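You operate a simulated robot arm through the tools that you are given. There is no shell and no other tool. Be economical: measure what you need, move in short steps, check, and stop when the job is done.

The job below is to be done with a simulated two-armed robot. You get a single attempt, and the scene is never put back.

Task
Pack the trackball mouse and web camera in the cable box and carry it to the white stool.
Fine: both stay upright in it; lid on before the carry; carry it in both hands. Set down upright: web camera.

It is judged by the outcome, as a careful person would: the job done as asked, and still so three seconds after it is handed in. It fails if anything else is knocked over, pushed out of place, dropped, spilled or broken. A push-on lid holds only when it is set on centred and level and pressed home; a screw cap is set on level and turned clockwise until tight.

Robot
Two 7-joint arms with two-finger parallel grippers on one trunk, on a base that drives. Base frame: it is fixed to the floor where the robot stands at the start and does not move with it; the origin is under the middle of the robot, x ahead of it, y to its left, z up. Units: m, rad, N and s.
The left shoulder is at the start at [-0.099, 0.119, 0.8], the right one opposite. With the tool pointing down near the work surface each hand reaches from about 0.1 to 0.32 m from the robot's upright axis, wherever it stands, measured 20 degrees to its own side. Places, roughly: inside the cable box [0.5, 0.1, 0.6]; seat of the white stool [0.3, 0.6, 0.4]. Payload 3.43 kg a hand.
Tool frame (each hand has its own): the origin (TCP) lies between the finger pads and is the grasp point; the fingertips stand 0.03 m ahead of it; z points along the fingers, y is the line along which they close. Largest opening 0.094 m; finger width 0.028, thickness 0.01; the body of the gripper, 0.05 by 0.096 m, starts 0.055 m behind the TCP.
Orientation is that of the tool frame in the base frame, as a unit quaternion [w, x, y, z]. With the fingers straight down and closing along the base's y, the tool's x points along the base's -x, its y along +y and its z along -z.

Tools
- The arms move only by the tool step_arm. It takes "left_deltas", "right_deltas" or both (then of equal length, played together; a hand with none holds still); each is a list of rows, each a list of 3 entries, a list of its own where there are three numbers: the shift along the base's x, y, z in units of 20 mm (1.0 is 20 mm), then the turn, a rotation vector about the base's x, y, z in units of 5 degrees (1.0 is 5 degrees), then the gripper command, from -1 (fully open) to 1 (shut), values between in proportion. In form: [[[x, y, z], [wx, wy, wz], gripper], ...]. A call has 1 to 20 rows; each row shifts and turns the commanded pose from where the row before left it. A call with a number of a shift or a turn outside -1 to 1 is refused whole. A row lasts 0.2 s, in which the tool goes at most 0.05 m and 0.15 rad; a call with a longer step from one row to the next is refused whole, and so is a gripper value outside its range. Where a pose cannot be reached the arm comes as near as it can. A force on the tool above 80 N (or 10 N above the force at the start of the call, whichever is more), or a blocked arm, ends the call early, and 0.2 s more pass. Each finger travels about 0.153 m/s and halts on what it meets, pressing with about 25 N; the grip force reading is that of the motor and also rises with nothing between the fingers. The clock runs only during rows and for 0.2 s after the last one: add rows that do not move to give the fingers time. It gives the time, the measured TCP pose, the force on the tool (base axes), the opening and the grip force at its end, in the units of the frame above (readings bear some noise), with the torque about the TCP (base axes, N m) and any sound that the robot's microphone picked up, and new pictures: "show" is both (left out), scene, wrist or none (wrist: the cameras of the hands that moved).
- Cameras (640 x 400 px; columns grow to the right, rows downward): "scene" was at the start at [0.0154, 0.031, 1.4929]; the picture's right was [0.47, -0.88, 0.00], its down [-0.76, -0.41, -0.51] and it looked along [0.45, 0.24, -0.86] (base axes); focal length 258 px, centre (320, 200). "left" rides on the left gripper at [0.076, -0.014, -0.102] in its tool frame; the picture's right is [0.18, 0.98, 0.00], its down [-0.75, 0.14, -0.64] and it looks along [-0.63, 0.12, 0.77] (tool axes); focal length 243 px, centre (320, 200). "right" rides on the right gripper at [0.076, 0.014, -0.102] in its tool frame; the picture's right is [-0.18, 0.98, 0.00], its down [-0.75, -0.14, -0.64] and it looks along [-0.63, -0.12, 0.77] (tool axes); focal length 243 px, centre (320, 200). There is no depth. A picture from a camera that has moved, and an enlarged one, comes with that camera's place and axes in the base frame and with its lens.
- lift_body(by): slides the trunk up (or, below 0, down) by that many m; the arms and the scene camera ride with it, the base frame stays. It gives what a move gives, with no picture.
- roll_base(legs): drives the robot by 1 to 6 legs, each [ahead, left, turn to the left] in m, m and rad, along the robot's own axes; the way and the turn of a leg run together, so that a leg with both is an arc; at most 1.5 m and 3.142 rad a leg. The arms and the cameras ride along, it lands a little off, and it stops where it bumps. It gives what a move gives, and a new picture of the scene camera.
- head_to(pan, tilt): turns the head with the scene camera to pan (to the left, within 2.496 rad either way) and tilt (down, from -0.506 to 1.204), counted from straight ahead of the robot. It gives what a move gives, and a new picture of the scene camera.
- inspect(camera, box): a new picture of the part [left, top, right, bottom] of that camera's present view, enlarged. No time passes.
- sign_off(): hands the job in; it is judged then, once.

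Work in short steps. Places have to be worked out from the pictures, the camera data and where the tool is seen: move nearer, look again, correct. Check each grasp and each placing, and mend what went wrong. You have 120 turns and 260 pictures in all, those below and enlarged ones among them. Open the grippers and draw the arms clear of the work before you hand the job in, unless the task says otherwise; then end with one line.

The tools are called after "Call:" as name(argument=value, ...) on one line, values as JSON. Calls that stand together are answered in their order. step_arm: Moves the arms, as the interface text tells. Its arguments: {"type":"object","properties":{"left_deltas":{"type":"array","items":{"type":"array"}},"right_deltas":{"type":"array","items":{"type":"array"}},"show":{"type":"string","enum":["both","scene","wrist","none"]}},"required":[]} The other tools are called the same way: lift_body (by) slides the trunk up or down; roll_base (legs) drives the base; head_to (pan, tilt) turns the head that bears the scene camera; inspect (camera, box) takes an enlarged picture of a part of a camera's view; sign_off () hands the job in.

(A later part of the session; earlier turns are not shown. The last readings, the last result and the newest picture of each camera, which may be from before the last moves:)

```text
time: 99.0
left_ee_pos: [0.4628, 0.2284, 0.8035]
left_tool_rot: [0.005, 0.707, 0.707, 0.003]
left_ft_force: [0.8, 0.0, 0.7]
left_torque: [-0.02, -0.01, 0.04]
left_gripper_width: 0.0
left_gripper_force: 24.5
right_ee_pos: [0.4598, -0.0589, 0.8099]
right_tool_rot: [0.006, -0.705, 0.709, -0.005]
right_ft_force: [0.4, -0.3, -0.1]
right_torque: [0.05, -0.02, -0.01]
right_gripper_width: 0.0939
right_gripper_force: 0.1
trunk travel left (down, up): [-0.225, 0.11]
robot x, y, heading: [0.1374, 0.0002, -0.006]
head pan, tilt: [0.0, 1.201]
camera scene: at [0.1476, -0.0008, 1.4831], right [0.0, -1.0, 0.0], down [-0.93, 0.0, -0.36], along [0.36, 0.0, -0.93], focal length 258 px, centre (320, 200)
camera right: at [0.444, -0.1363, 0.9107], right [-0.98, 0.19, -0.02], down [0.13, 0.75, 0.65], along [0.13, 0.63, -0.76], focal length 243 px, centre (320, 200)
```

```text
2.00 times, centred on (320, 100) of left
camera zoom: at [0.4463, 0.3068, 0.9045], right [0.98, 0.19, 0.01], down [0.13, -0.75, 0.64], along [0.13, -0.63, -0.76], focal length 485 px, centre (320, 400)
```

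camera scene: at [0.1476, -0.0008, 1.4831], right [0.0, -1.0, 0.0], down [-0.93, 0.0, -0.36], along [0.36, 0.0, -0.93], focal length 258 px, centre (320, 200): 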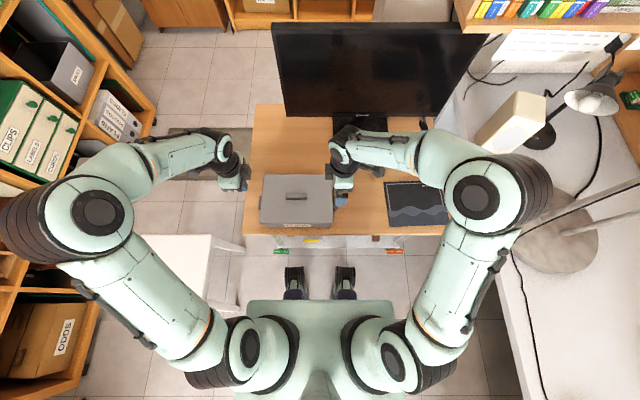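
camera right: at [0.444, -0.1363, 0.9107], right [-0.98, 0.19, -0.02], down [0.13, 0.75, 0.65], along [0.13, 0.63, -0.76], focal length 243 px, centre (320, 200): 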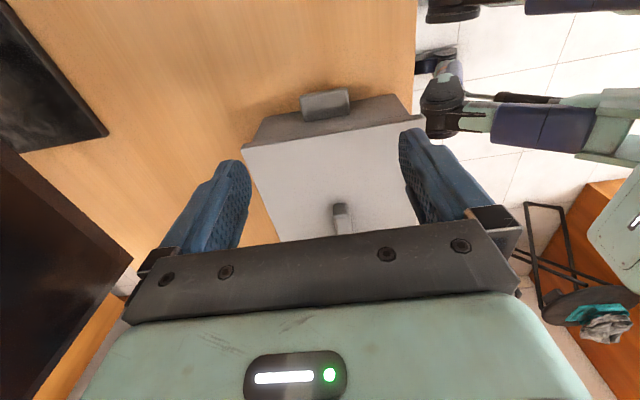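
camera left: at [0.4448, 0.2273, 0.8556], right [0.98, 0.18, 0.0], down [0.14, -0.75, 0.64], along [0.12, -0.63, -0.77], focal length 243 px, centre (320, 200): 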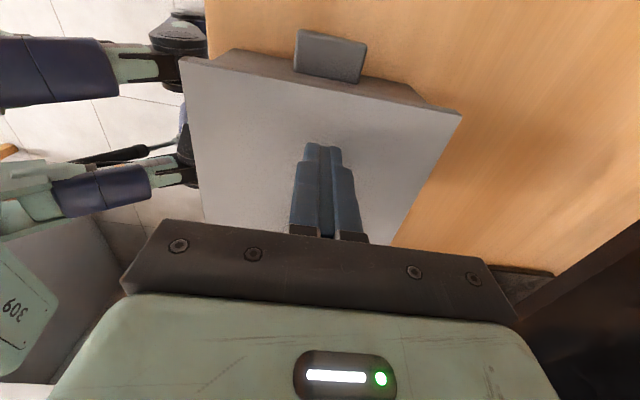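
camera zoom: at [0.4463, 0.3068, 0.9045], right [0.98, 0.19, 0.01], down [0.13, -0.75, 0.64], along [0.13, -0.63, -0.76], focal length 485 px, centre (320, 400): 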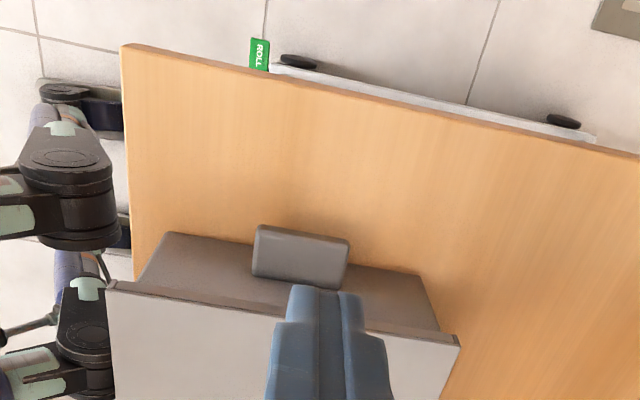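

The lid is fully and evenly on. I now open both grippers, level the tools, and lower each over its tab (tabs ≈ x 0.459, y −0.057 and 0.2025).

Call:
step_arm(right_deltas=[[[0, 0.1, 0], [0, 0.18, 0], -1], [[0, 0, 0], [0, 0, 0], -1], [[0, 0, 0], [0, 0, 0], -1], [[0, 0, -1], [0, 0, 0], -1], [[0, 0, -1], [0, 0, 0], -1], [[0, 0, -1], [0, 0, 0], -1], [[0, 0, -1], [0, 0, 0], -1], [[0, 0, -0.9], [0, 0, 0], -1]], left_deltas=[[[-0.15, -0.6, 0], [0, 0.146, 0], -1], [[0, -0.65, 0], [0, 0, 0], -1], [[0, 0, 0], [0, 0, 0], -1], [[0, 0, -1], [0, 0, 0], -1], [[0, 0, -1], [0, 0, 0], -1], [[0, 0, -1], [0, 0, 0], -1], [[0, 0, -1], [0, 0, 0], -1], [[0, 0, -0.6], [0, 0, 0], -1]], show="wrist")

Call:
inspect(camera="scene", box=[240, 155, 352, 225])

```text
time: 100.8
left_ee_pos: [0.4592, 0.204, 0.7098]
left_tool_rot: [0.0, 0.706, 0.708, -0.001]
left_ft_force: [-0.8, 0.5, -0.3]
left_torque: [0.05, 0.02, -0.02]
left_gripper_width: 0.0941
left_gripper_force: 0.0
right_ee_pos: [0.4598, -0.0561, 0.7098]
right_tool_rot: [0.001, -0.706, 0.708, 0.0]
right_ft_force: [-0.2, 0.8, 0.3]
right_torque: [0.03, 0.02, 0.02]
right_gripper_width: 0.094
right_gripper_force: 0.1
trunk travel left (down, up): [-0.225, 0.11]
robot x, y, heading: [0.1354, 0.0001, 0.004]
head pan, tilt: [0.0, 1.201]
camera right: at [0.445, -0.1328, 0.8129], right [-0.98, 0.19, 0.0], down [0.14, 0.75, 0.64], along [0.12, 0.63, -0.77], focal length 243 px, centre (320, 200)
camera left: at [0.4445, 0.2816, 0.8116], right [0.98, 0.19, 0.0], down [0.14, -0.75, 0.64], along [0.12, -0.63, -0.77], focal length 243 px, centre (320, 200)
```

right: 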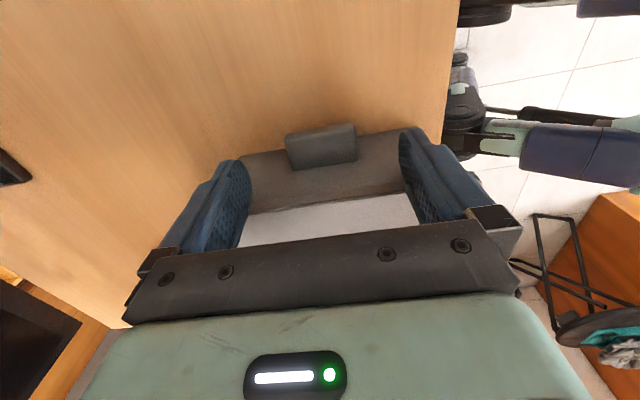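
left: 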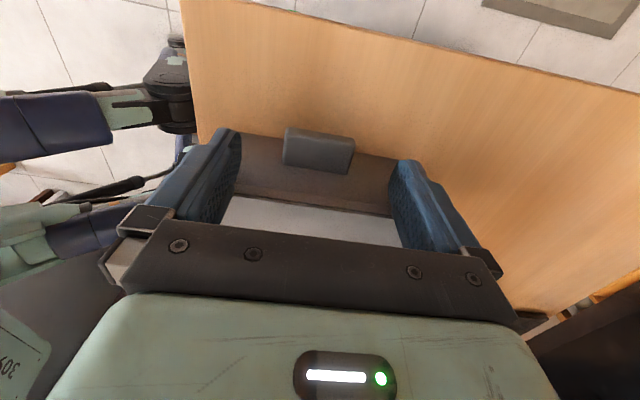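

```text
5.71 times, centred on (296, 190) of scene
camera zoom: at [0.1478, -0.0007, 1.4831], right [0.0, -1.0, 0.0], down [-0.93, 0.0, -0.36], along [0.36, 0.0, -0.93], focal length 1477 px, centre (457, 257)
```

zoom: 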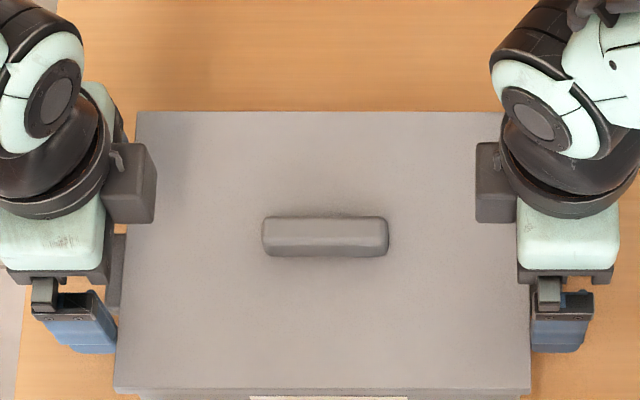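

Both grippers straddle their tabs, clear of the lid edges. I lower to tab height and close.

Call:
step_arm(right_deltas=[[[0, -0.08, -0.7], [0, 0, 0], -1], [[0, 0, -0.8], [0, 0, 0], -1], [[0, 0, -0.6], [0, 0, 0], -1], [[0, 0, 0], [0, 0, 0], -0.6], [[0, 0, 0], [0, 0, 0], -0.3], [[0, 0, 0], [0, 0, 0], 0], [[0, 0, 0], [0, 0, 0], 0.3], [[0, 0, 0], [0, 0, 0], 0.3]], left_deltas=[[[0, 0.03, -0.7], [0, 0, 0], -1], [[0, 0, -0.8], [0, 0, 0], -1], [[0, 0, -0.6], [0, 0, 0], -1], [[0, 0, 0], [0, 0, 0], -0.6], [[0, 0, 0], [0, 0, 0], -0.3], [[0, 0, 0], [0, 0, 0], 0], [[0, 0, 0], [0, 0, 0], 0.3], [[0, 0, 0], [0, 0, 0], 0.3]], show="wrist")

```text
time: 102.6
left_ee_pos: [0.4603, 0.2051, 0.6689]
left_tool_rot: [0.0, 0.706, 0.708, -0.001]
left_ft_force: [0.4, 0.0, -1.4]
left_torque: [0.0, -0.07, 0.07]
left_gripper_width: 0.0495
left_gripper_force: 24.7
right_ee_pos: [0.4596, -0.0576, 0.668]
right_tool_rot: [0.0, 0.707, -0.707, -0.001]
right_ft_force: [-1.8, -0.4, 0.9]
right_torque: [-0.01, -0.02, 0.17]
right_gripper_width: 0.0496
right_gripper_force: 24.9
trunk travel left (down, up): [-0.225, 0.11]
robot x, y, heading: [0.1346, -0.0023, -0.001]
head pan, tilt: [0.0, 1.201]
camera right: at [0.4455, -0.134, 0.7702], right [-0.98, 0.19, 0.0], down [0.14, 0.75, 0.64], along [0.12, 0.63, -0.77], focal length 243 px, centre (320, 200)
camera left: at [0.444, 0.2821, 0.7704], right [0.98, 0.19, 0.0], down [0.14, -0.75, 0.64], along [0.12, -0.63, -0.77], focal length 243 px, centre (320, 200)
```

right: 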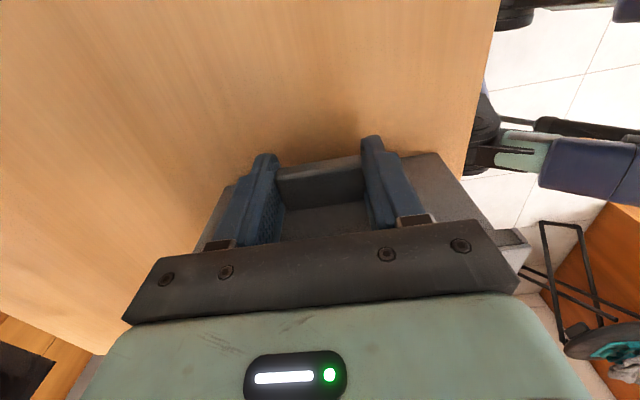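
left: 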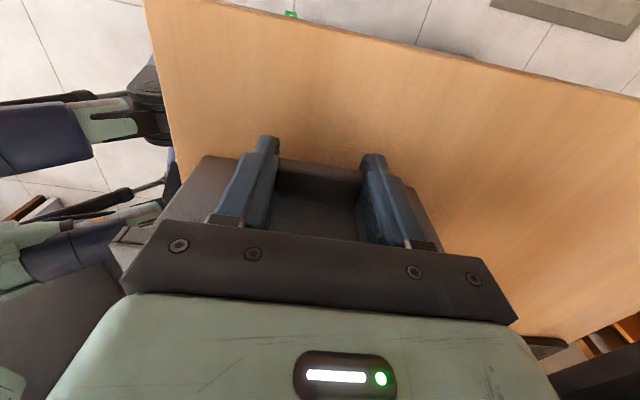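

Both tabs gripped at 0.0495. I lift both hands together a little and check it comes up level.

Call:
step_arm(right_deltas=[[[0, 0, 0], [0, 0, 0], 1], [[0, 0, 0.3], [0, 0, 0], 1], [[0, 0, 0.5], [0, 0, 0], 1], [[0, 0, 0.5], [0, 0, 0], 1], [[0, 0, 0.5], [0, 0, 0], 1], [[0, 0, 0], [0, 0, 0], 1]], left_deltas=[[[0, 0, 0], [0, 0, 0], 1], [[0, 0, 0.3], [0, 0, 0], 1], [[0, 0, 0.5], [0, 0, 0], 1], [[0, 0, 0.5], [0, 0, 0], 1], [[0, 0, 0.5], [0, 0, 0], 1], [[0, 0, 0], [0, 0, 0], 1]], show="both")

Call:
inspect(camera="scene", box=[240, 155, 352, 225])

```text
time: 104.0
left_ee_pos: [0.4598, 0.2045, 0.7055]
left_tool_rot: [0.0, 0.706, 0.708, -0.002]
left_ft_force: [-3.7, 0.7, 1.9]
left_torque: [-0.56, 0.08, -0.6]
left_gripper_width: 0.0494
left_gripper_force: 24.7
right_ee_pos: [0.4593, -0.0572, 0.7041]
right_tool_rot: [0.001, -0.705, 0.709, 0.0]
right_ft_force: [4.4, -0.8, -6.8]
right_torque: [-0.49, -0.1, -0.46]
right_gripper_width: 0.0497
right_gripper_force: 24.7
trunk travel left (down, up): [-0.225, 0.11]
robot x, y, heading: [0.1353, -0.0009, -0.003]
head pan, tilt: [0.0, 1.201]
camera scene: at [0.148, -0.0007, 1.483], right [0.0, -1.0, 0.0], down [-0.93, 0.0, -0.36], along [0.36, 0.0, -0.93], focal length 258 px, centre (320, 200)
camera right: at [0.4449, -0.1338, 0.8069], right [-0.98, 0.19, 0.0], down [0.14, 0.75, 0.64], along [0.12, 0.63, -0.77], focal length 243 px, centre (320, 200)
camera left: at [0.4452, 0.2823, 0.8063], right [0.98, 0.19, 0.0], down [0.14, -0.75, 0.64], along [0.12, -0.63, -0.77], focal length 243 px, centre (320, 200)
```

scene: 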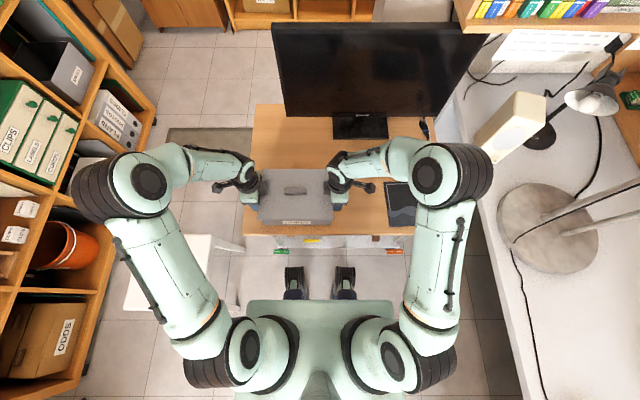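
right: 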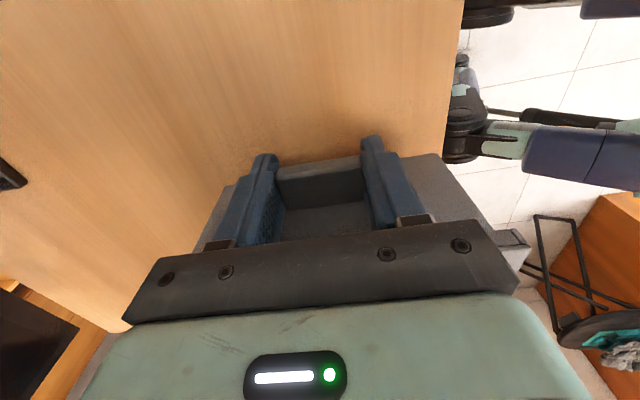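
left: 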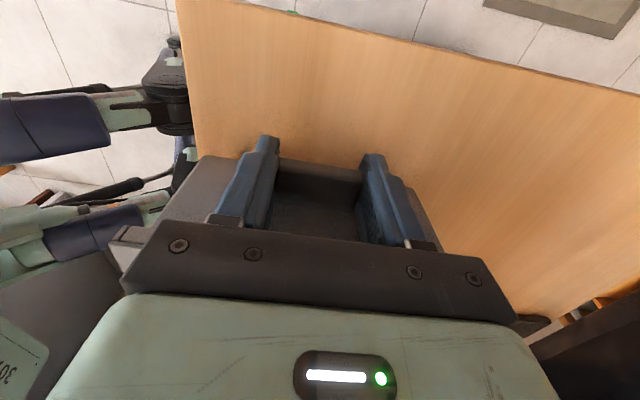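

```text
5.71 times, centred on (296, 190) of scene
camera zoom: at [0.148, -0.0007, 1.483], right [0.0, -1.0, 0.0], down [-0.93, 0.0, -0.36], along [0.36, 0.0, -0.93], focal length 1477 px, centre (457, 257)
```

zoom: 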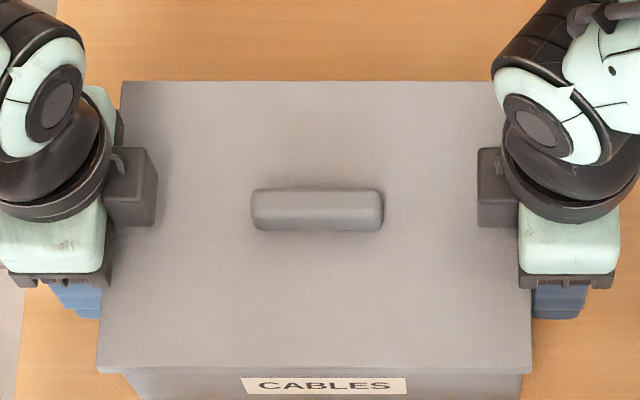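

The box comes up level with its lid on. I raise 4 cm more and turn the head to locate the white stool.

Call:
step_arm(right_deltas=[[[0, 0, 0.7], [0, 0, 0], 1], [[0, 0, 0.7], [0, 0, 0], 1], [[0, 0, 0.6], [0, 0, 0], 1]], left_deltas=[[[0, 0, 0.7], [0, 0, 0], 1], [[0, 0, 0.7], [0, 0, 0], 1], [[0, 0, 0.6], [0, 0, 0], 1]], show="none")

Call:
head_to(pan=1.0, tilt=1.15)

Call:
head_to(pan=1.6, tilt=1.0)

```text
time: 104.8
left_ee_pos: [0.4602, 0.2053, 0.7465]
left_tool_rot: [0.0, 0.707, 0.707, -0.002]
left_ft_force: [-3.0, 2.0, -3.4]
left_torque: [-0.36, 0.11, -0.56]
left_gripper_width: 0.0495
left_gripper_force: 25.4
right_ee_pos: [0.459, -0.057, 0.7457]
right_tool_rot: [0.001, -0.706, 0.708, 0.001]
right_ft_force: [3.4, -1.9, -2.4]
right_torque: [0.47, -0.11, -0.29]
right_gripper_width: 0.0494
right_gripper_force: 24.9
trunk travel left (down, up): [-0.225, 0.11]
robot x, y, heading: [0.1352, -0.0005, 0.0]
head pan, tilt: [0.0, 1.201]
```

```text
time: 106.1
left_ee_pos: [0.4621, 0.2036, 0.7447]
left_tool_rot: [0.0, 0.706, 0.708, -0.001]
left_ft_force: [-4.0, 5.1, -2.7]
left_torque: [0.15, 0.11, -0.57]
left_gripper_width: 0.0497
left_gripper_force: 25.4
right_ee_pos: [0.4591, -0.0566, 0.7455]
right_tool_rot: [0.001, -0.706, 0.708, 0.001]
right_ft_force: [3.4, -4.2, -2.2]
right_torque: [-0.07, -0.13, -0.39]
right_gripper_width: 0.0495
right_gripper_force: 24.6
trunk travel left (down, up): [-0.225, 0.11]
robot x, y, heading: [0.1375, 0.0005, -0.004]
head pan, tilt: [1.0, 1.15]
camera scene: at [0.1242, 0.0493, 1.4859], right [0.84, -0.54, 0.0], down [-0.49, -0.77, -0.41], along [0.22, 0.34, -0.91], focal length 258 px, centre (320, 200)
```

scene: 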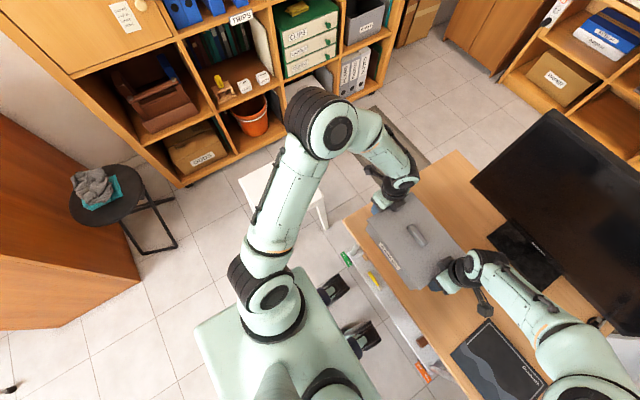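

```text
time: 107.1
left_ee_pos: [0.4615, 0.2048, 0.745]
left_tool_rot: [0.0, 0.707, 0.707, -0.001]
left_ft_force: [-1.9, 5.5, -3.8]
left_torque: [0.18, 0.12, -0.3]
left_gripper_width: 0.0496
left_gripper_force: 24.7
right_ee_pos: [0.4597, -0.0564, 0.7456]
right_tool_rot: [0.0, -0.706, 0.708, 0.001]
right_ft_force: [1.6, -5.9, -2.0]
right_torque: [0.06, -0.06, -0.24]
right_gripper_width: 0.0497
right_gripper_force: 25.3
trunk travel left (down, up): [-0.225, 0.11]
robot x, y, heading: [0.1361, -0.0016, -0.0]
head pan, tilt: [1.6, 1.0]
camera scene: at [0.09, 0.0689, 1.4956], right [1.0, 0.03, 0.0], down [0.02, -0.84, -0.54], along [-0.02, 0.54, -0.84], focal length 258 px, centre (320, 200)
```

scene: 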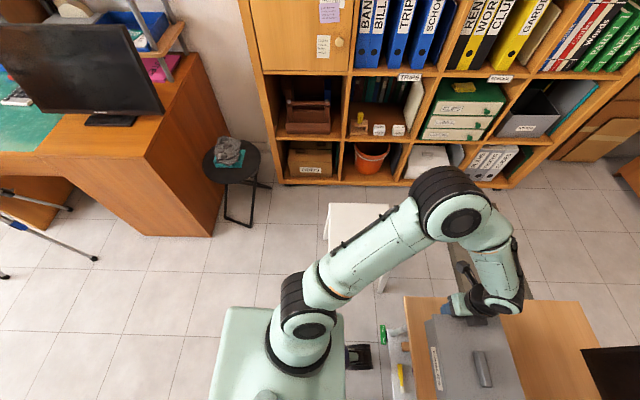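

The stool seat spans about x 0.12–0.41, y 0.47–0.76. Keeping the heading, I back away from the desk first, box held high.

Call:
roll_base(legs=[[-0.24, 0, 0]])

```text
time: 108.8
left_ee_pos: [0.2226, 0.203, 0.7447]
left_tool_rot: [0.001, 0.707, 0.707, -0.001]
left_ft_force: [-1.4, 6.3, -2.2]
left_torque: [0.02, -0.03, -0.11]
left_gripper_width: 0.0494
left_gripper_force: 25.4
right_ee_pos: [0.2213, -0.0576, 0.7451]
right_tool_rot: [0.0, -0.704, 0.71, 0.0]
right_ft_force: [-0.1, -7.7, -2.8]
right_torque: [-0.1, 0.0, -0.04]
right_gripper_width: 0.0493
right_gripper_force: 24.9
trunk travel left (down, up): [-0.225, 0.11]
robot x, y, heading: [-0.1017, -0.0002, -0.001]
head pan, tilt: [1.6, 1.0]
camera scene: at [-0.1483, 0.0699, 1.4956], right [1.0, 0.02, 0.0], down [0.02, -0.84, -0.54], along [-0.01, 0.54, -0.84], focal length 258 px, centre (320, 200)
```

scene: 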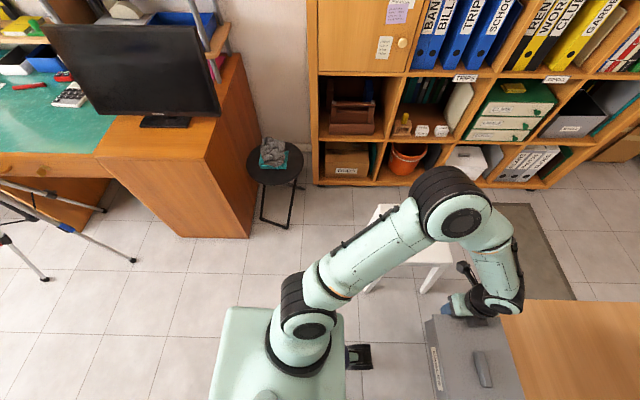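

Clear of the desk. I slide left in two parts (0.25 m, then the rest), checking for clearance.

Call:
roll_base(legs=[[0, 0.25, 0]])

```text
time: 111.2
left_ee_pos: [0.2256, 0.4089, 0.7448]
left_tool_rot: [0.0, 0.709, 0.705, -0.001]
left_ft_force: [-1.1, -0.8, -1.8]
left_torque: [0.07, -0.13, -0.02]
left_gripper_width: 0.0497
left_gripper_force: 24.9
right_ee_pos: [0.2223, 0.1476, 0.7434]
right_tool_rot: [0.0, -0.703, 0.711, 0.0]
right_ft_force: [0.1, 1.0, -2.0]
right_torque: [0.02, 0.1, 0.0]
right_gripper_width: 0.0494
right_gripper_force: 25.2
trunk travel left (down, up): [-0.225, 0.11]
robot x, y, heading: [-0.1009, 0.2044, -0.008]
head pan, tilt: [1.6, 1.0]
stopped in leg 1: the robot was blocked; the commanded pose is now the measured one
camera scene: at [-0.1458, 0.2764, 1.4956], right [1.0, 0.02, 0.0], down [0.02, -0.84, -0.54], along [-0.01, 0.54, -0.84], focal length 258 px, centre (320, 200)
```

scene: 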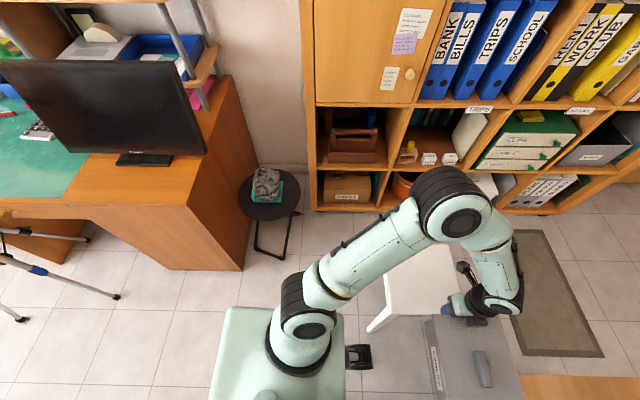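

The base was blocked at y≈0.20. I stop and look closely at what it met.

Call:
inspect(camera="scene", box=[320, 220, 520, 400])

Call:
head_to(pan=1.2, tilt=1.2)

Call:
inspect(camera="left", box=[0, 0, 640, 400])

```text
2.22 times, centred on (420, 310) of scene
camera zoom: at [-0.1458, 0.2764, 1.4956], right [1.0, 0.02, 0.0], down [0.02, -0.84, -0.54], along [-0.01, 0.54, -0.84], focal length 574 px, centre (98, -44)
```

zoom: 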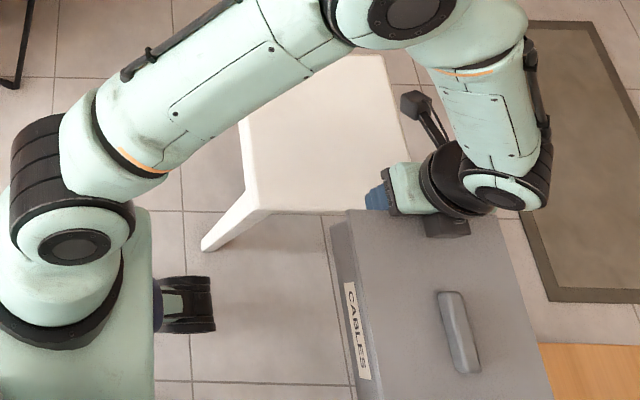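

```text
time: 112.0
left_ee_pos: [0.2265, 0.4079, 0.7449]
left_tool_rot: [0.0, 0.709, 0.706, -0.002]
left_ft_force: [-0.4, -0.1, -1.9]
left_torque: [-0.04, 0.02, -0.1]
left_gripper_width: 0.0496
left_gripper_force: 24.9
right_ee_pos: [0.2228, 0.1473, 0.7444]
right_tool_rot: [0.0, -0.703, 0.711, 0.0]
right_ft_force: [0.2, 2.0, -2.5]
right_torque: [-0.04, 0.01, -0.03]
right_gripper_width: 0.0495
right_gripper_force: 24.8
trunk travel left (down, up): [-0.225, 0.11]
robot x, y, heading: [-0.1008, 0.2054, -0.008]
head pan, tilt: [1.201, 1.201]
camera scene: at [-0.1238, 0.2573, 1.4831], right [0.93, -0.37, 0.0], down [-0.34, -0.87, -0.36], along [0.13, 0.34, -0.93], focal length 258 px, centre (320, 200)
```

scene: 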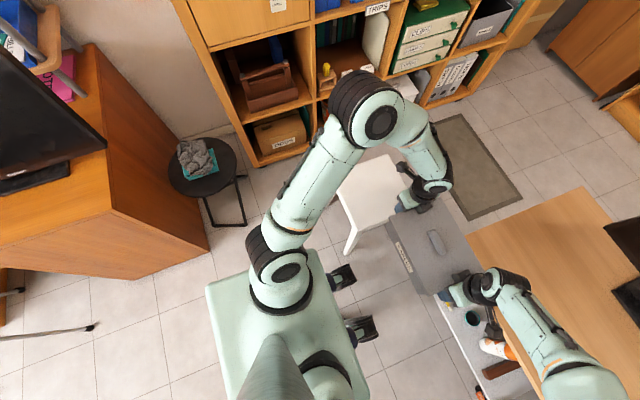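

```text
1.00 times, centred on (320, 200) of left (not enlarged: the box is as wide or as high as the picture)
camera zoom: at [0.2113, 0.4854, 0.8467], right [0.98, 0.18, 0.0], down [0.14, -0.75, 0.64], along [0.11, -0.63, -0.77], focal length 243 px, centre (320, 200)
```

zoom: 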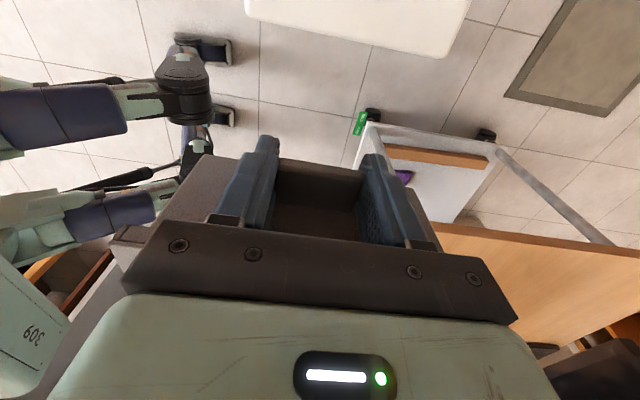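

The base's front-left corner evidently met the stool's near leg (≈(0.10, 0.44)). I back off right and rearward, look at the stool, then pass further back.

Call:
roll_base(legs=[[0, -0.03, 0], [-0.08, 0, 0.008]])

Call:
inspect(camera="scene", box=[280, 120, 440, 300])

```text
time: 113.6
left_ee_pos: [0.1444, 0.3808, 0.7456]
left_tool_rot: [0.0, 0.707, 0.707, -0.001]
left_ft_force: [-0.8, -0.3, -1.7]
left_torque: [-0.04, -0.01, -0.21]
left_gripper_width: 0.0495
left_gripper_force: 25.2
right_ee_pos: [0.1427, 0.1195, 0.7449]
right_tool_rot: [0.001, -0.706, 0.708, 0.0]
right_ft_force: [0.8, 1.1, -3.2]
right_torque: [-0.06, -0.05, -0.12]
right_gripper_width: 0.0499
right_gripper_force: 24.5
trunk travel left (down, up): [-0.225, 0.11]
robot x, y, heading: [-0.1819, 0.1789, -0.005]
head pan, tilt: [1.201, 1.201]
camera scene: at [-0.2048, 0.2281, 1.483], right [0.93, -0.36, 0.0], down [-0.34, -0.87, -0.36], along [0.13, 0.34, -0.93], focal length 258 px, centre (320, 200)
```

scene: 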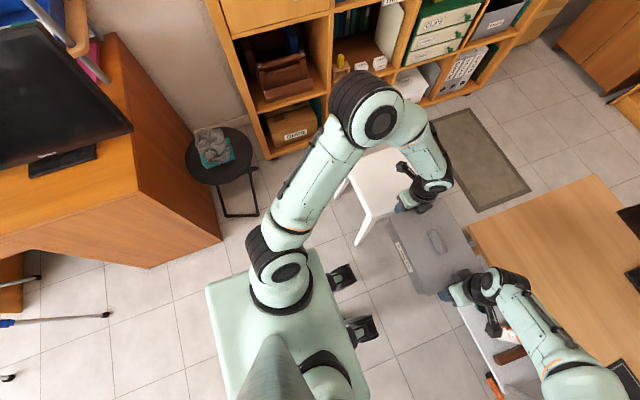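

```text
2.22 times, centred on (360, 210) of scene
camera zoom: at [-0.2048, 0.2281, 1.483], right [0.93, -0.36, 0.0], down [-0.34, -0.87, -0.36], along [0.13, 0.34, -0.93], focal length 574 px, centre (231, 178)
```

zoom: 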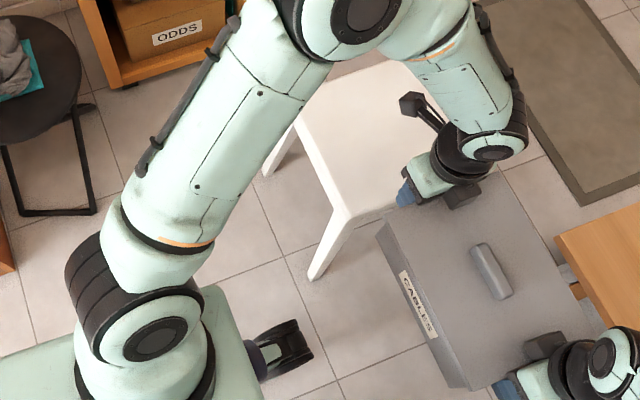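

The stool is undisturbed (legs at ≈(0.10, 0.43) and (0.10, 0.75)). Now with 8 cm clearance I slide left 0.25 m.

Call:
roll_base(legs=[[0, 0.25, 0]])

Call:
inspect(camera="left", box=[0, 0, 640, 400])

Call:
inspect(camera="right", box=[0, 0, 640, 400])

```text
time: 115.6
left_ee_pos: [0.145, 0.5389, 0.744]
left_tool_rot: [-0.001, 0.705, 0.709, -0.003]
left_ft_force: [0.8, -0.4, -2.2]
left_torque: [-0.01, -0.13, -0.02]
left_gripper_width: 0.0494
left_gripper_force: 25.1
right_ee_pos: [0.1446, 0.2784, 0.7441]
right_tool_rot: [0.002, 0.707, -0.707, 0.001]
right_ft_force: [0.3, 1.1, -1.7]
right_torque: [-0.04, 0.13, -0.03]
right_gripper_width: 0.0496
right_gripper_force: 24.7
trunk travel left (down, up): [-0.225, 0.11]
robot x, y, heading: [-0.1793, 0.3342, 0.006]
head pan, tilt: [1.201, 1.201]
stopped in leg 1: the robot was blocked; the commanded pose is now the measured one
camera scene: at [-0.2039, 0.3861, 1.483], right [0.93, -0.36, 0.0], down [-0.34, -0.87, -0.36], along [0.13, 0.34, -0.93], focal length 258 px, centre (320, 200)
```

scene: 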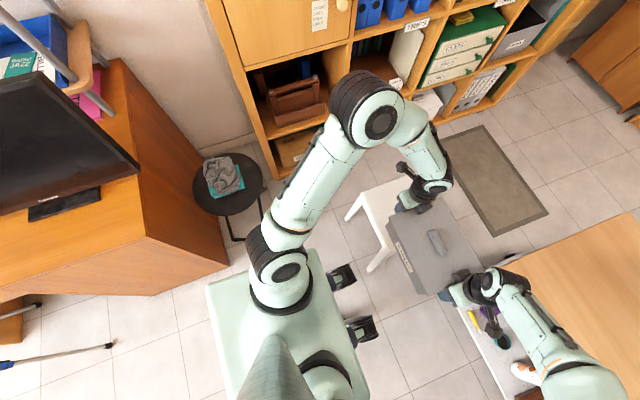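

```text
1.00 times, centred on (320, 200) of left (not enlarged: the box is as wide or as high as the picture)
camera zoom: at [0.1288, 0.6167, 0.846], right [0.98, 0.19, 0.0], down [0.15, -0.75, 0.64], along [0.12, -0.63, -0.77], focal length 243 px, centre (320, 200)
```

zoom: 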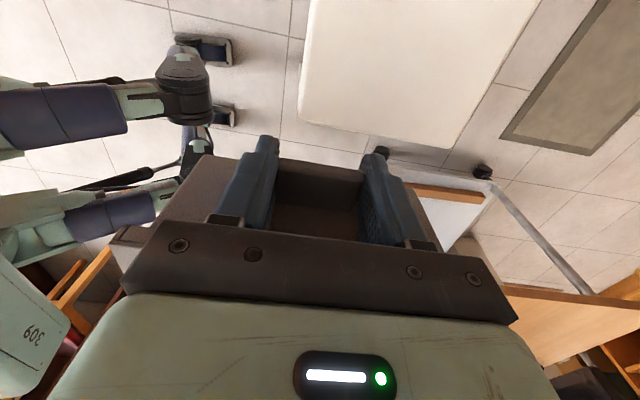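

```text
1.00 times, centred on (320, 200) of right (not enlarged: the box is as wide or as high as the picture)
camera zoom: at [0.1293, 0.2007, 0.8467], right [-0.98, 0.18, 0.0], down [0.14, 0.75, 0.64], along [0.12, 0.63, -0.77], focal length 243 px, centre (320, 200)
```

zoom: 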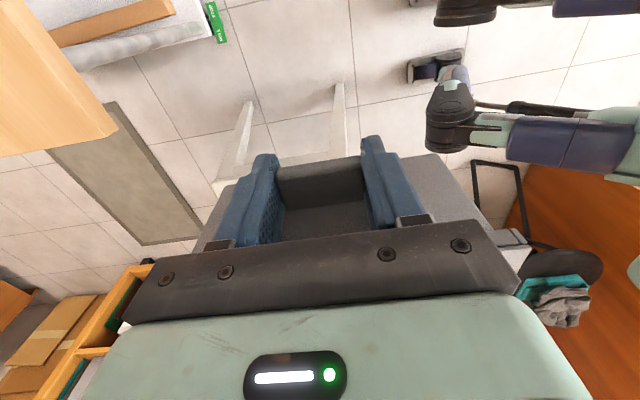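

Both stops are 0.30 m from the stool's near leg, so the base is round with radius ≈0.28. I step right and back, and check the stool's position by zoom.

Call:
roll_base(legs=[[0, -0.03, 0], [-0.06, 0, -0.006]])

Call:
inspect(camera="scene", box=[320, 170, 420, 290])

```text
time: 117.1
left_ee_pos: [0.0852, 0.505, 0.7448]
left_tool_rot: [0.001, 0.708, 0.706, -0.002]
left_ft_force: [-1.0, -0.5, -2.5]
left_torque: [-0.04, -0.06, -0.15]
left_gripper_width: 0.0495
left_gripper_force: 25.1
right_ee_pos: [0.0831, 0.2442, 0.7457]
right_tool_rot: [0.0, -0.705, 0.709, 0.0]
right_ft_force: [0.3, 0.0, -3.7]
right_torque: [0.0, 0.0, -0.06]
right_gripper_width: 0.0495
right_gripper_force: 25.3
trunk travel left (down, up): [-0.225, 0.11]
robot x, y, heading: [-0.2364, 0.3027, -0.002]
head pan, tilt: [1.201, 1.201]
camera scene: at [-0.2635, 0.3543, 1.483], right [0.93, -0.37, 0.0], down [-0.34, -0.87, -0.36], along [0.13, 0.34, -0.93], focal length 258 px, centre (320, 200)
```

scene: 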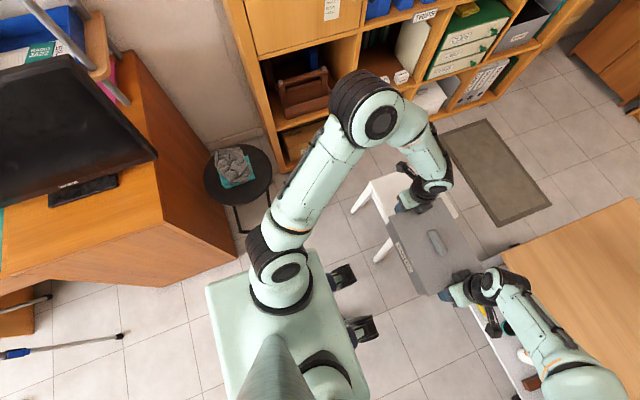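

```text
3.33 times, centred on (370, 230) of scene
camera zoom: at [-0.2635, 0.3543, 1.483], right [0.93, -0.37, 0.0], down [-0.34, -0.87, -0.36], along [0.13, 0.34, -0.93], focal length 862 px, centre (153, 100)
```

zoom: 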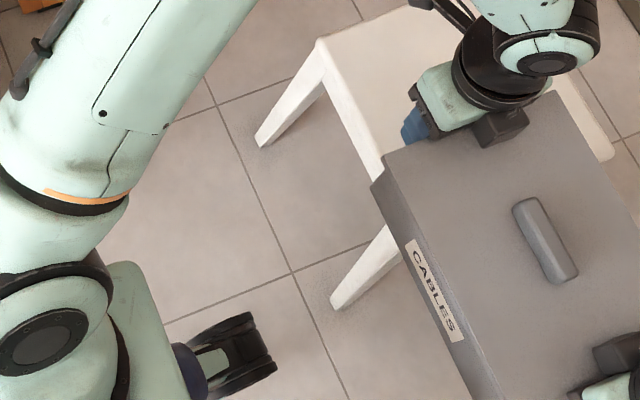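

The stool hasn't moved; its seat centre is ≈(0.278, 0.60). The free slot for the base is around (−0.21, 0.525). I slide there.

Call:
roll_base(legs=[[0, 0.22, 0], [0.028, 0, 0]])

Call:
head_to(pan=0.2, tilt=1.0)

```text
time: 120.1
left_ee_pos: [0.1164, 0.7224, 0.7443]
left_tool_rot: [0.001, 0.711, 0.704, -0.002]
left_ft_force: [0.2, -0.2, -1.9]
left_torque: [0.06, 0.02, -0.1]
left_gripper_width: 0.0497
left_gripper_force: 24.3
right_ee_pos: [0.1142, 0.4615, 0.7453]
right_tool_rot: [0.0, -0.703, 0.711, 0.0]
right_ft_force: [0.4, 1.1, -3.3]
right_torque: [-0.03, -0.01, -0.03]
right_gripper_width: 0.0494
right_gripper_force: 25.1
trunk travel left (down, up): [-0.225, 0.11]
robot x, y, heading: [-0.2089, 0.5252, -0.009]
head pan, tilt: [1.201, 1.201]
camera scene: at [-0.2313, 0.5737, 1.4831], right [0.93, -0.37, 0.0], down [-0.35, -0.87, -0.36], along [0.13, 0.34, -0.93], focal length 258 px, centre (320, 200)
```

scene: 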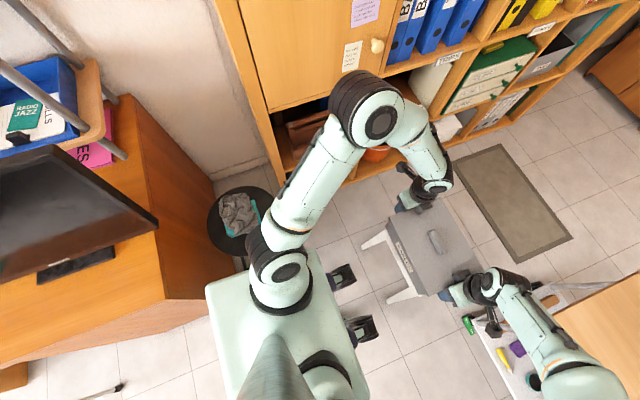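

```text
time: 121.4
left_ee_pos: [0.1176, 0.7234, 0.745]
left_tool_rot: [-0.001, 0.71, 0.705, -0.002]
left_ft_force: [-0.8, -0.8, -2.2]
left_torque: [-0.03, -0.04, -0.12]
left_gripper_width: 0.0496
left_gripper_force: 25.2
right_ee_pos: [0.1146, 0.4617, 0.745]
right_tool_rot: [-0.001, -0.703, 0.712, 0.0]
right_ft_force: [0.2, 1.7, -3.0]
right_torque: [-0.08, 0.01, 0.01]
right_gripper_width: 0.0495
right_gripper_force: 25.2
trunk travel left (down, up): [-0.225, 0.11]
robot x, y, heading: [-0.2144, 0.5247, -0.016]
head pan, tilt: [0.201, 1.0]
camera scene: at [-0.1848, 0.5349, 1.4956], right [0.19, -0.98, 0.0], down [-0.83, -0.16, -0.54], along [0.53, 0.1, -0.84], focal length 258 px, centre (320, 200)
```

scene: 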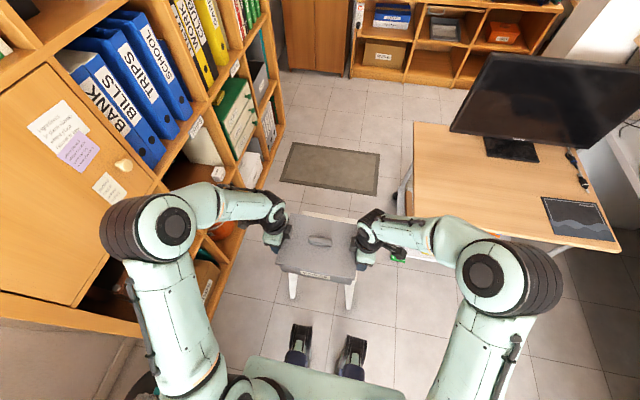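

The box is lined up with the stool in y. I extend both arms together 0.16 m forward over the seat.

Call:
step_arm(right_deltas=[[[0.5, 0.05, 0], [0, 0, 0], 1], [[0.9, 0.05, 0], [0, 0, 0], 1], [[0.9, 0.05, 0], [0, 0, 0], 1], [[0.9, 0.05, 0], [0, 0, 0], 1], [[0.9, 0.05, 0], [0, 0, 0], 1], [[0.9, 0.05, 0], [0, 0, 0], 1], [[0.9, 0, 0], [0, 0, 0], 1], [[0.9, 0, 0], [0, 0, 0], 1], [[0.9, 0, 0], [0, 0, 0], 1], [[0.4, 0, 0], [0, 0, 0], 1], [[0, 0, 0], [0, 0, 0], 1]], left_deltas=[[[0.5, 0.05, 0], [0, 0, 0], 1], [[0.9, 0.05, 0], [0, 0, 0], 1], [[0.9, 0.05, 0], [0, 0, 0], 1], [[0.9, 0.05, 0], [0, 0, 0], 1], [[0.9, 0.05, 0], [0, 0, 0], 1], [[0.9, 0.05, 0], [0, 0, 0], 1], [[0.9, 0, 0], [0, 0, 0], 1], [[0.9, 0, 0], [0, 0, 0], 1], [[0.9, 0, 0], [0, 0, 0], 1], [[0.4, 0, 0], [0, 0, 0], 1], [[0, 0, 0], [0, 0, 0], 1]], show="scene")

Call:
inspect(camera="scene", box=[240, 160, 400, 320])

```text
time: 123.8
left_ee_pos: [0.2792, 0.7277, 0.7454]
left_tool_rot: [-0.001, 0.711, 0.704, -0.002]
left_ft_force: [2.0, -1.0, -4.1]
left_torque: [0.17, -0.11, 0.22]
left_gripper_width: 0.0495
left_gripper_force: 24.7
right_ee_pos: [0.2763, 0.4673, 0.7448]
right_tool_rot: [0.001, -0.703, 0.711, 0.0]
right_ft_force: [-1.9, 0.8, -0.5]
right_torque: [0.39, 0.08, 0.27]
right_gripper_width: 0.0496
right_gripper_force: 25.0
trunk travel left (down, up): [-0.225, 0.11]
robot x, y, heading: [-0.2121, 0.5177, -0.013]
head pan, tilt: [0.201, 1.0]
camera scene: at [-0.1847, 0.5348, 1.4956], right [0.19, -0.98, 0.0], down [-0.83, -0.16, -0.54], along [0.53, 0.1, -0.84], focal length 258 px, centre (320, 200)
```

scene: 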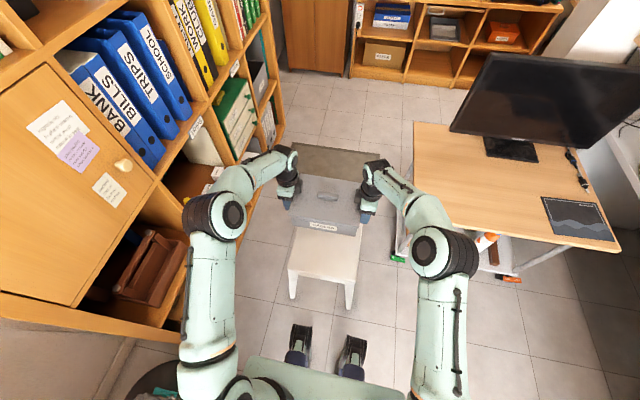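

```text
2.50 times, centred on (320, 240) of scene
camera zoom: at [-0.1847, 0.5348, 1.4956], right [0.19, -0.98, 0.0], down [-0.83, -0.16, -0.54], along [0.53, 0.1, -0.84], focal length 646 px, centre (320, 100)
```

zoom: 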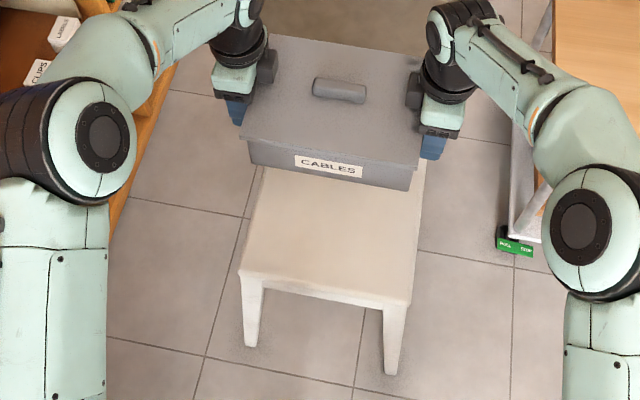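

The box is centred over the seat. I lower the trunk 0.2 m.

Call:
lift_body(by=-0.2)

Call:
inspect(camera="scene", box=[200, 120, 440, 320])

Call:
inspect(camera="left", box=[0, 0, 640, 400])

```text
time: 126.0
left_ee_pos: [0.2791, 0.7284, 0.5441]
left_tool_rot: [-0.001, 0.71, 0.704, -0.003]
left_ft_force: [-3.9, -1.1, -5.7]
left_torque: [0.34, 0.14, -0.47]
left_gripper_width: 0.0494
left_gripper_force: 24.9
right_ee_pos: [0.2754, 0.467, 0.5442]
right_tool_rot: [0.001, -0.703, 0.711, 0.0]
right_ft_force: [3.1, 0.6, 0.7]
right_torque: [0.53, -0.13, -0.29]
right_gripper_width: 0.0494
right_gripper_force: 25.2
trunk travel left (down, up): [-0.025, 0.31]
robot x, y, heading: [-0.209, 0.5223, -0.008]
head pan, tilt: [0.201, 1.0]
```

```text
2.00 times, centred on (320, 220) of scene
camera zoom: at [-0.1398, 0.5344, 1.2891], right [0.19, -0.98, 0.0], down [-0.83, -0.16, -0.54], along [0.53, 0.1, -0.84], focal length 517 px, centre (320, 160)
```

zoom: 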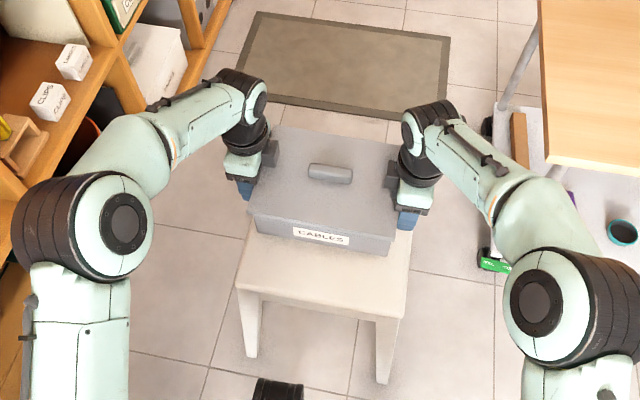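

```text
1.00 times, centred on (320, 200) of left (not enlarged: the box is as wide or as high as the picture)
camera zoom: at [0.265, 0.8067, 0.6467], right [0.98, 0.18, 0.0], down [0.14, -0.75, 0.64], along [0.11, -0.63, -0.77], focal length 243 px, centre (320, 200)
```

zoom: 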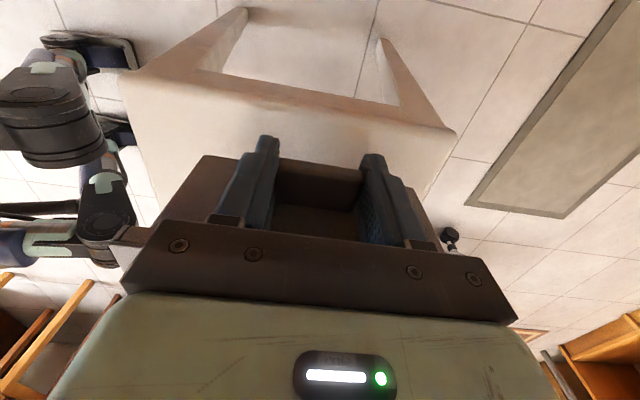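

Clear. I nudge −8 mm in y to centre on the seat and lower 7 cm with both hands.

Call:
step_arm(right_deltas=[[[0, -0.2, 0], [0, 0, 0], 1], [[0, -0.2, -0.5], [0, 0, 0], 1], [[0, 0, -0.8], [0, 0, 0], 1], [[0, 0, -0.8], [0, 0, 0], 1], [[0, 0, -0.8], [0, 0, 0], 1], [[0, 0, -0.6], [0, 0, 0], 1], [[0, 0, 0], [0, 0, 0], 1]], left_deltas=[[[0, -0.2, 0], [0, 0, 0], 1], [[0, -0.2, -0.5], [0, 0, 0], 1], [[0, 0, -0.8], [0, 0, 0], 1], [[0, 0, -0.8], [0, 0, 0], 1], [[0, 0, -0.8], [0, 0, 0], 1], [[0, 0, -0.6], [0, 0, 0], 1], [[0, 0, 0], [0, 0, 0], 1]], show="scene")

Call:
inspect(camera="scene", box=[240, 150, 400, 270])

```text
time: 127.3
left_ee_pos: [0.2844, 0.7205, 0.4972]
left_tool_rot: [0.009, 0.709, 0.705, 0.008]
left_ft_force: [-3.6, 4.6, 30.5]
left_torque: [-0.34, 1.53, -0.51]
left_gripper_width: 0.0499
left_gripper_force: 25.0
right_ee_pos: [0.2805, 0.4602, 0.4965]
right_tool_rot: [0.009, -0.702, 0.712, -0.005]
right_ft_force: [-1.9, -3.2, 27.9]
right_torque: [-0.1, 1.46, 0.31]
right_gripper_width: 0.0496
right_gripper_force: 25.9
trunk travel left (down, up): [-0.025, 0.31]
robot x, y, heading: [-0.2122, 0.5217, -0.01]
head pan, tilt: [0.201, 1.0]
stopped in row 6 (right hand): the force on the tool passed its limit at 88 N (the readings are from after the stop); the commanded pose is now the measured one
camera scene: at [-0.1444, 0.5336, 1.2894], right [0.19, -0.98, 0.0], down [-0.82, -0.16, -0.54], along [0.53, 0.1, -0.84], focal length 258 px, centre (320, 200)
```

scene: 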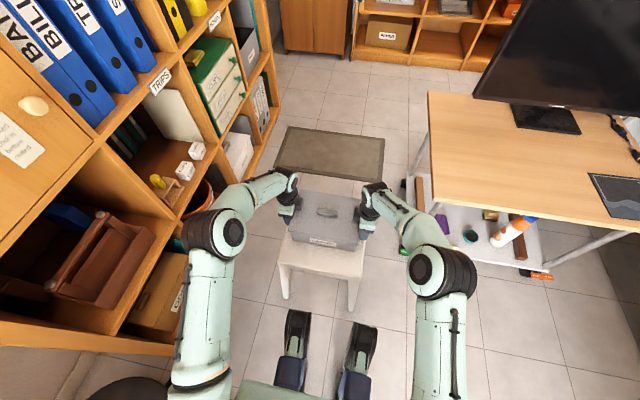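

```text
3.33 times, centred on (320, 210) of scene
camera zoom: at [-0.1444, 0.5336, 1.2894], right [0.19, -0.98, 0.0], down [-0.82, -0.16, -0.54], along [0.53, 0.1, -0.84], focal length 862 px, centre (320, 167)
```

zoom: 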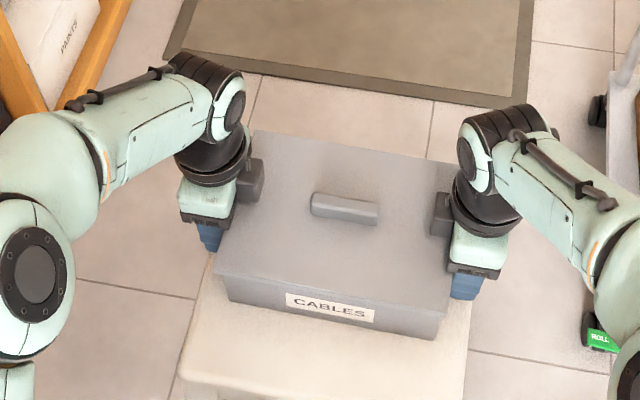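

The box has reached the seat (seat ≈0.44 high). I ease off the downward force before releasing.

Call:
step_arm(right_deltas=[[[0, 0, 0.1], [0, 0, 0], 1], [[0, 0, 0.05], [0, 0, 0], 1], [[0, 0, 0], [0, 0, 0], 1]], left_deltas=[[[0, 0, 0.1], [0, 0, 0], 1], [[0, 0, 0.05], [0, 0, 0], 1], [[0, 0, 0], [0, 0, 0], 1]], show="wrist")

Call:
inspect(camera="scene", box=[270, 170, 370, 250])

```text
time: 128.1
left_ee_pos: [0.285, 0.7219, 0.4957]
left_tool_rot: [0.009, 0.709, 0.705, 0.007]
left_ft_force: [2.8, 4.5, 30.4]
left_torque: [-0.03, 0.31, -0.5]
left_gripper_width: 0.0497
left_gripper_force: 25.0
right_ee_pos: [0.2805, 0.4598, 0.4959]
right_tool_rot: [0.009, -0.702, 0.712, -0.005]
right_ft_force: [9.3, -0.5, 21.9]
right_torque: [0.24, -0.02, -0.06]
right_gripper_width: 0.0496
right_gripper_force: 25.2
trunk travel left (down, up): [-0.025, 0.31]
robot x, y, heading: [-0.2101, 0.519, -0.01]
head pan, tilt: [0.201, 1.0]
camera right: at [0.263, 0.3828, 0.598], right [-0.98, 0.2, -0.02], down [0.14, 0.75, 0.65], along [0.14, 0.63, -0.76], focal length 243 px, centre (320, 200)
camera left: at [0.2678, 0.7986, 0.5979], right [0.98, 0.18, 0.02], down [0.12, -0.75, 0.65], along [0.13, -0.63, -0.76], focal length 243 px, centre (320, 200)
```

right: 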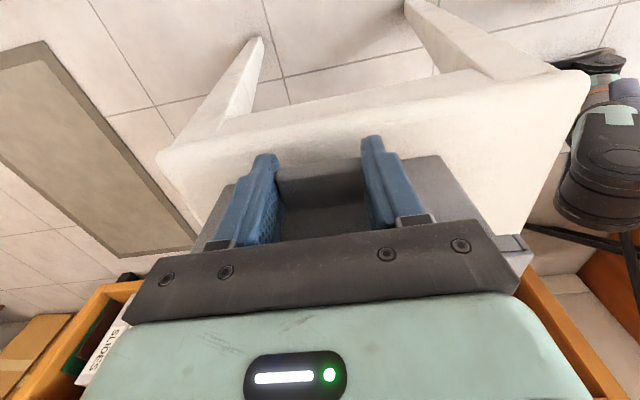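
left: 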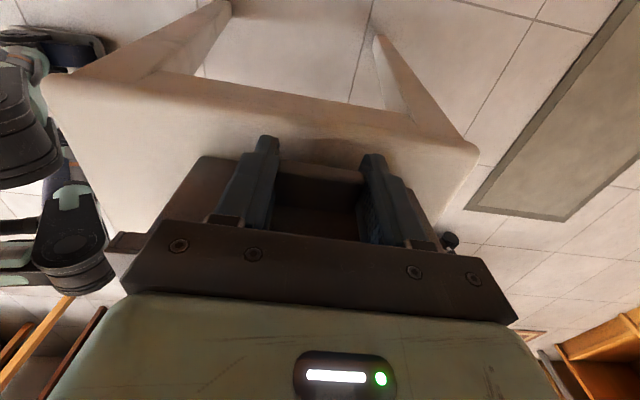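

```text
5.00 times, centred on (320, 210) of scene
camera zoom: at [-0.143, 0.5339, 1.2892], right [0.19, -0.98, 0.0], down [-0.83, -0.16, -0.54], along [0.53, 0.1, -0.84], focal length 1292 px, centre (320, 150)
```

zoom: 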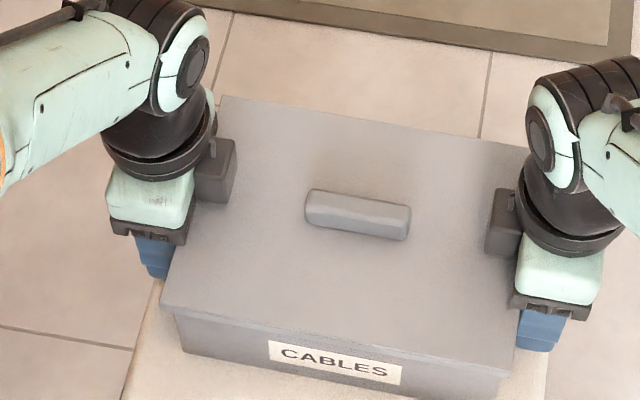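

The box sits flat on the seat with its lid on; still ~25 N per hand down. I raise the command 3.5 mm more and read.

Call:
step_arm(right_deltas=[[[0, 0, 0.1], [0, 0, 0], 1], [[0, 0, 0.05], [0, 0, 0], 1], [[0, 0, 0], [0, 0, 0], 1]], left_deltas=[[[0, 0, 0.1], [0, 0, 0], 1], [[0, 0, 0.1], [0, 0, 0], 1], [[0, 0, 0], [0, 0, 0], 1]], show="none")

```text
time: 128.9
left_ee_pos: [0.283, 0.7199, 0.4953]
left_tool_rot: [0.006, 0.709, 0.706, 0.004]
left_ft_force: [4.8, 2.2, 4.2]
left_torque: [0.09, -0.12, 0.24]
left_gripper_width: 0.0497
left_gripper_force: 25.3
right_ee_pos: [0.2782, 0.4584, 0.4964]
right_tool_rot: [0.003, -0.702, 0.712, -0.002]
right_ft_force: [1.6, -0.6, 9.8]
right_torque: [0.47, -0.35, 0.09]
right_gripper_width: 0.0496
right_gripper_force: 25.4
trunk travel left (down, up): [-0.025, 0.31]
robot x, y, heading: [-0.2113, 0.524, -0.014]
head pan, tilt: [0.201, 1.0]
```

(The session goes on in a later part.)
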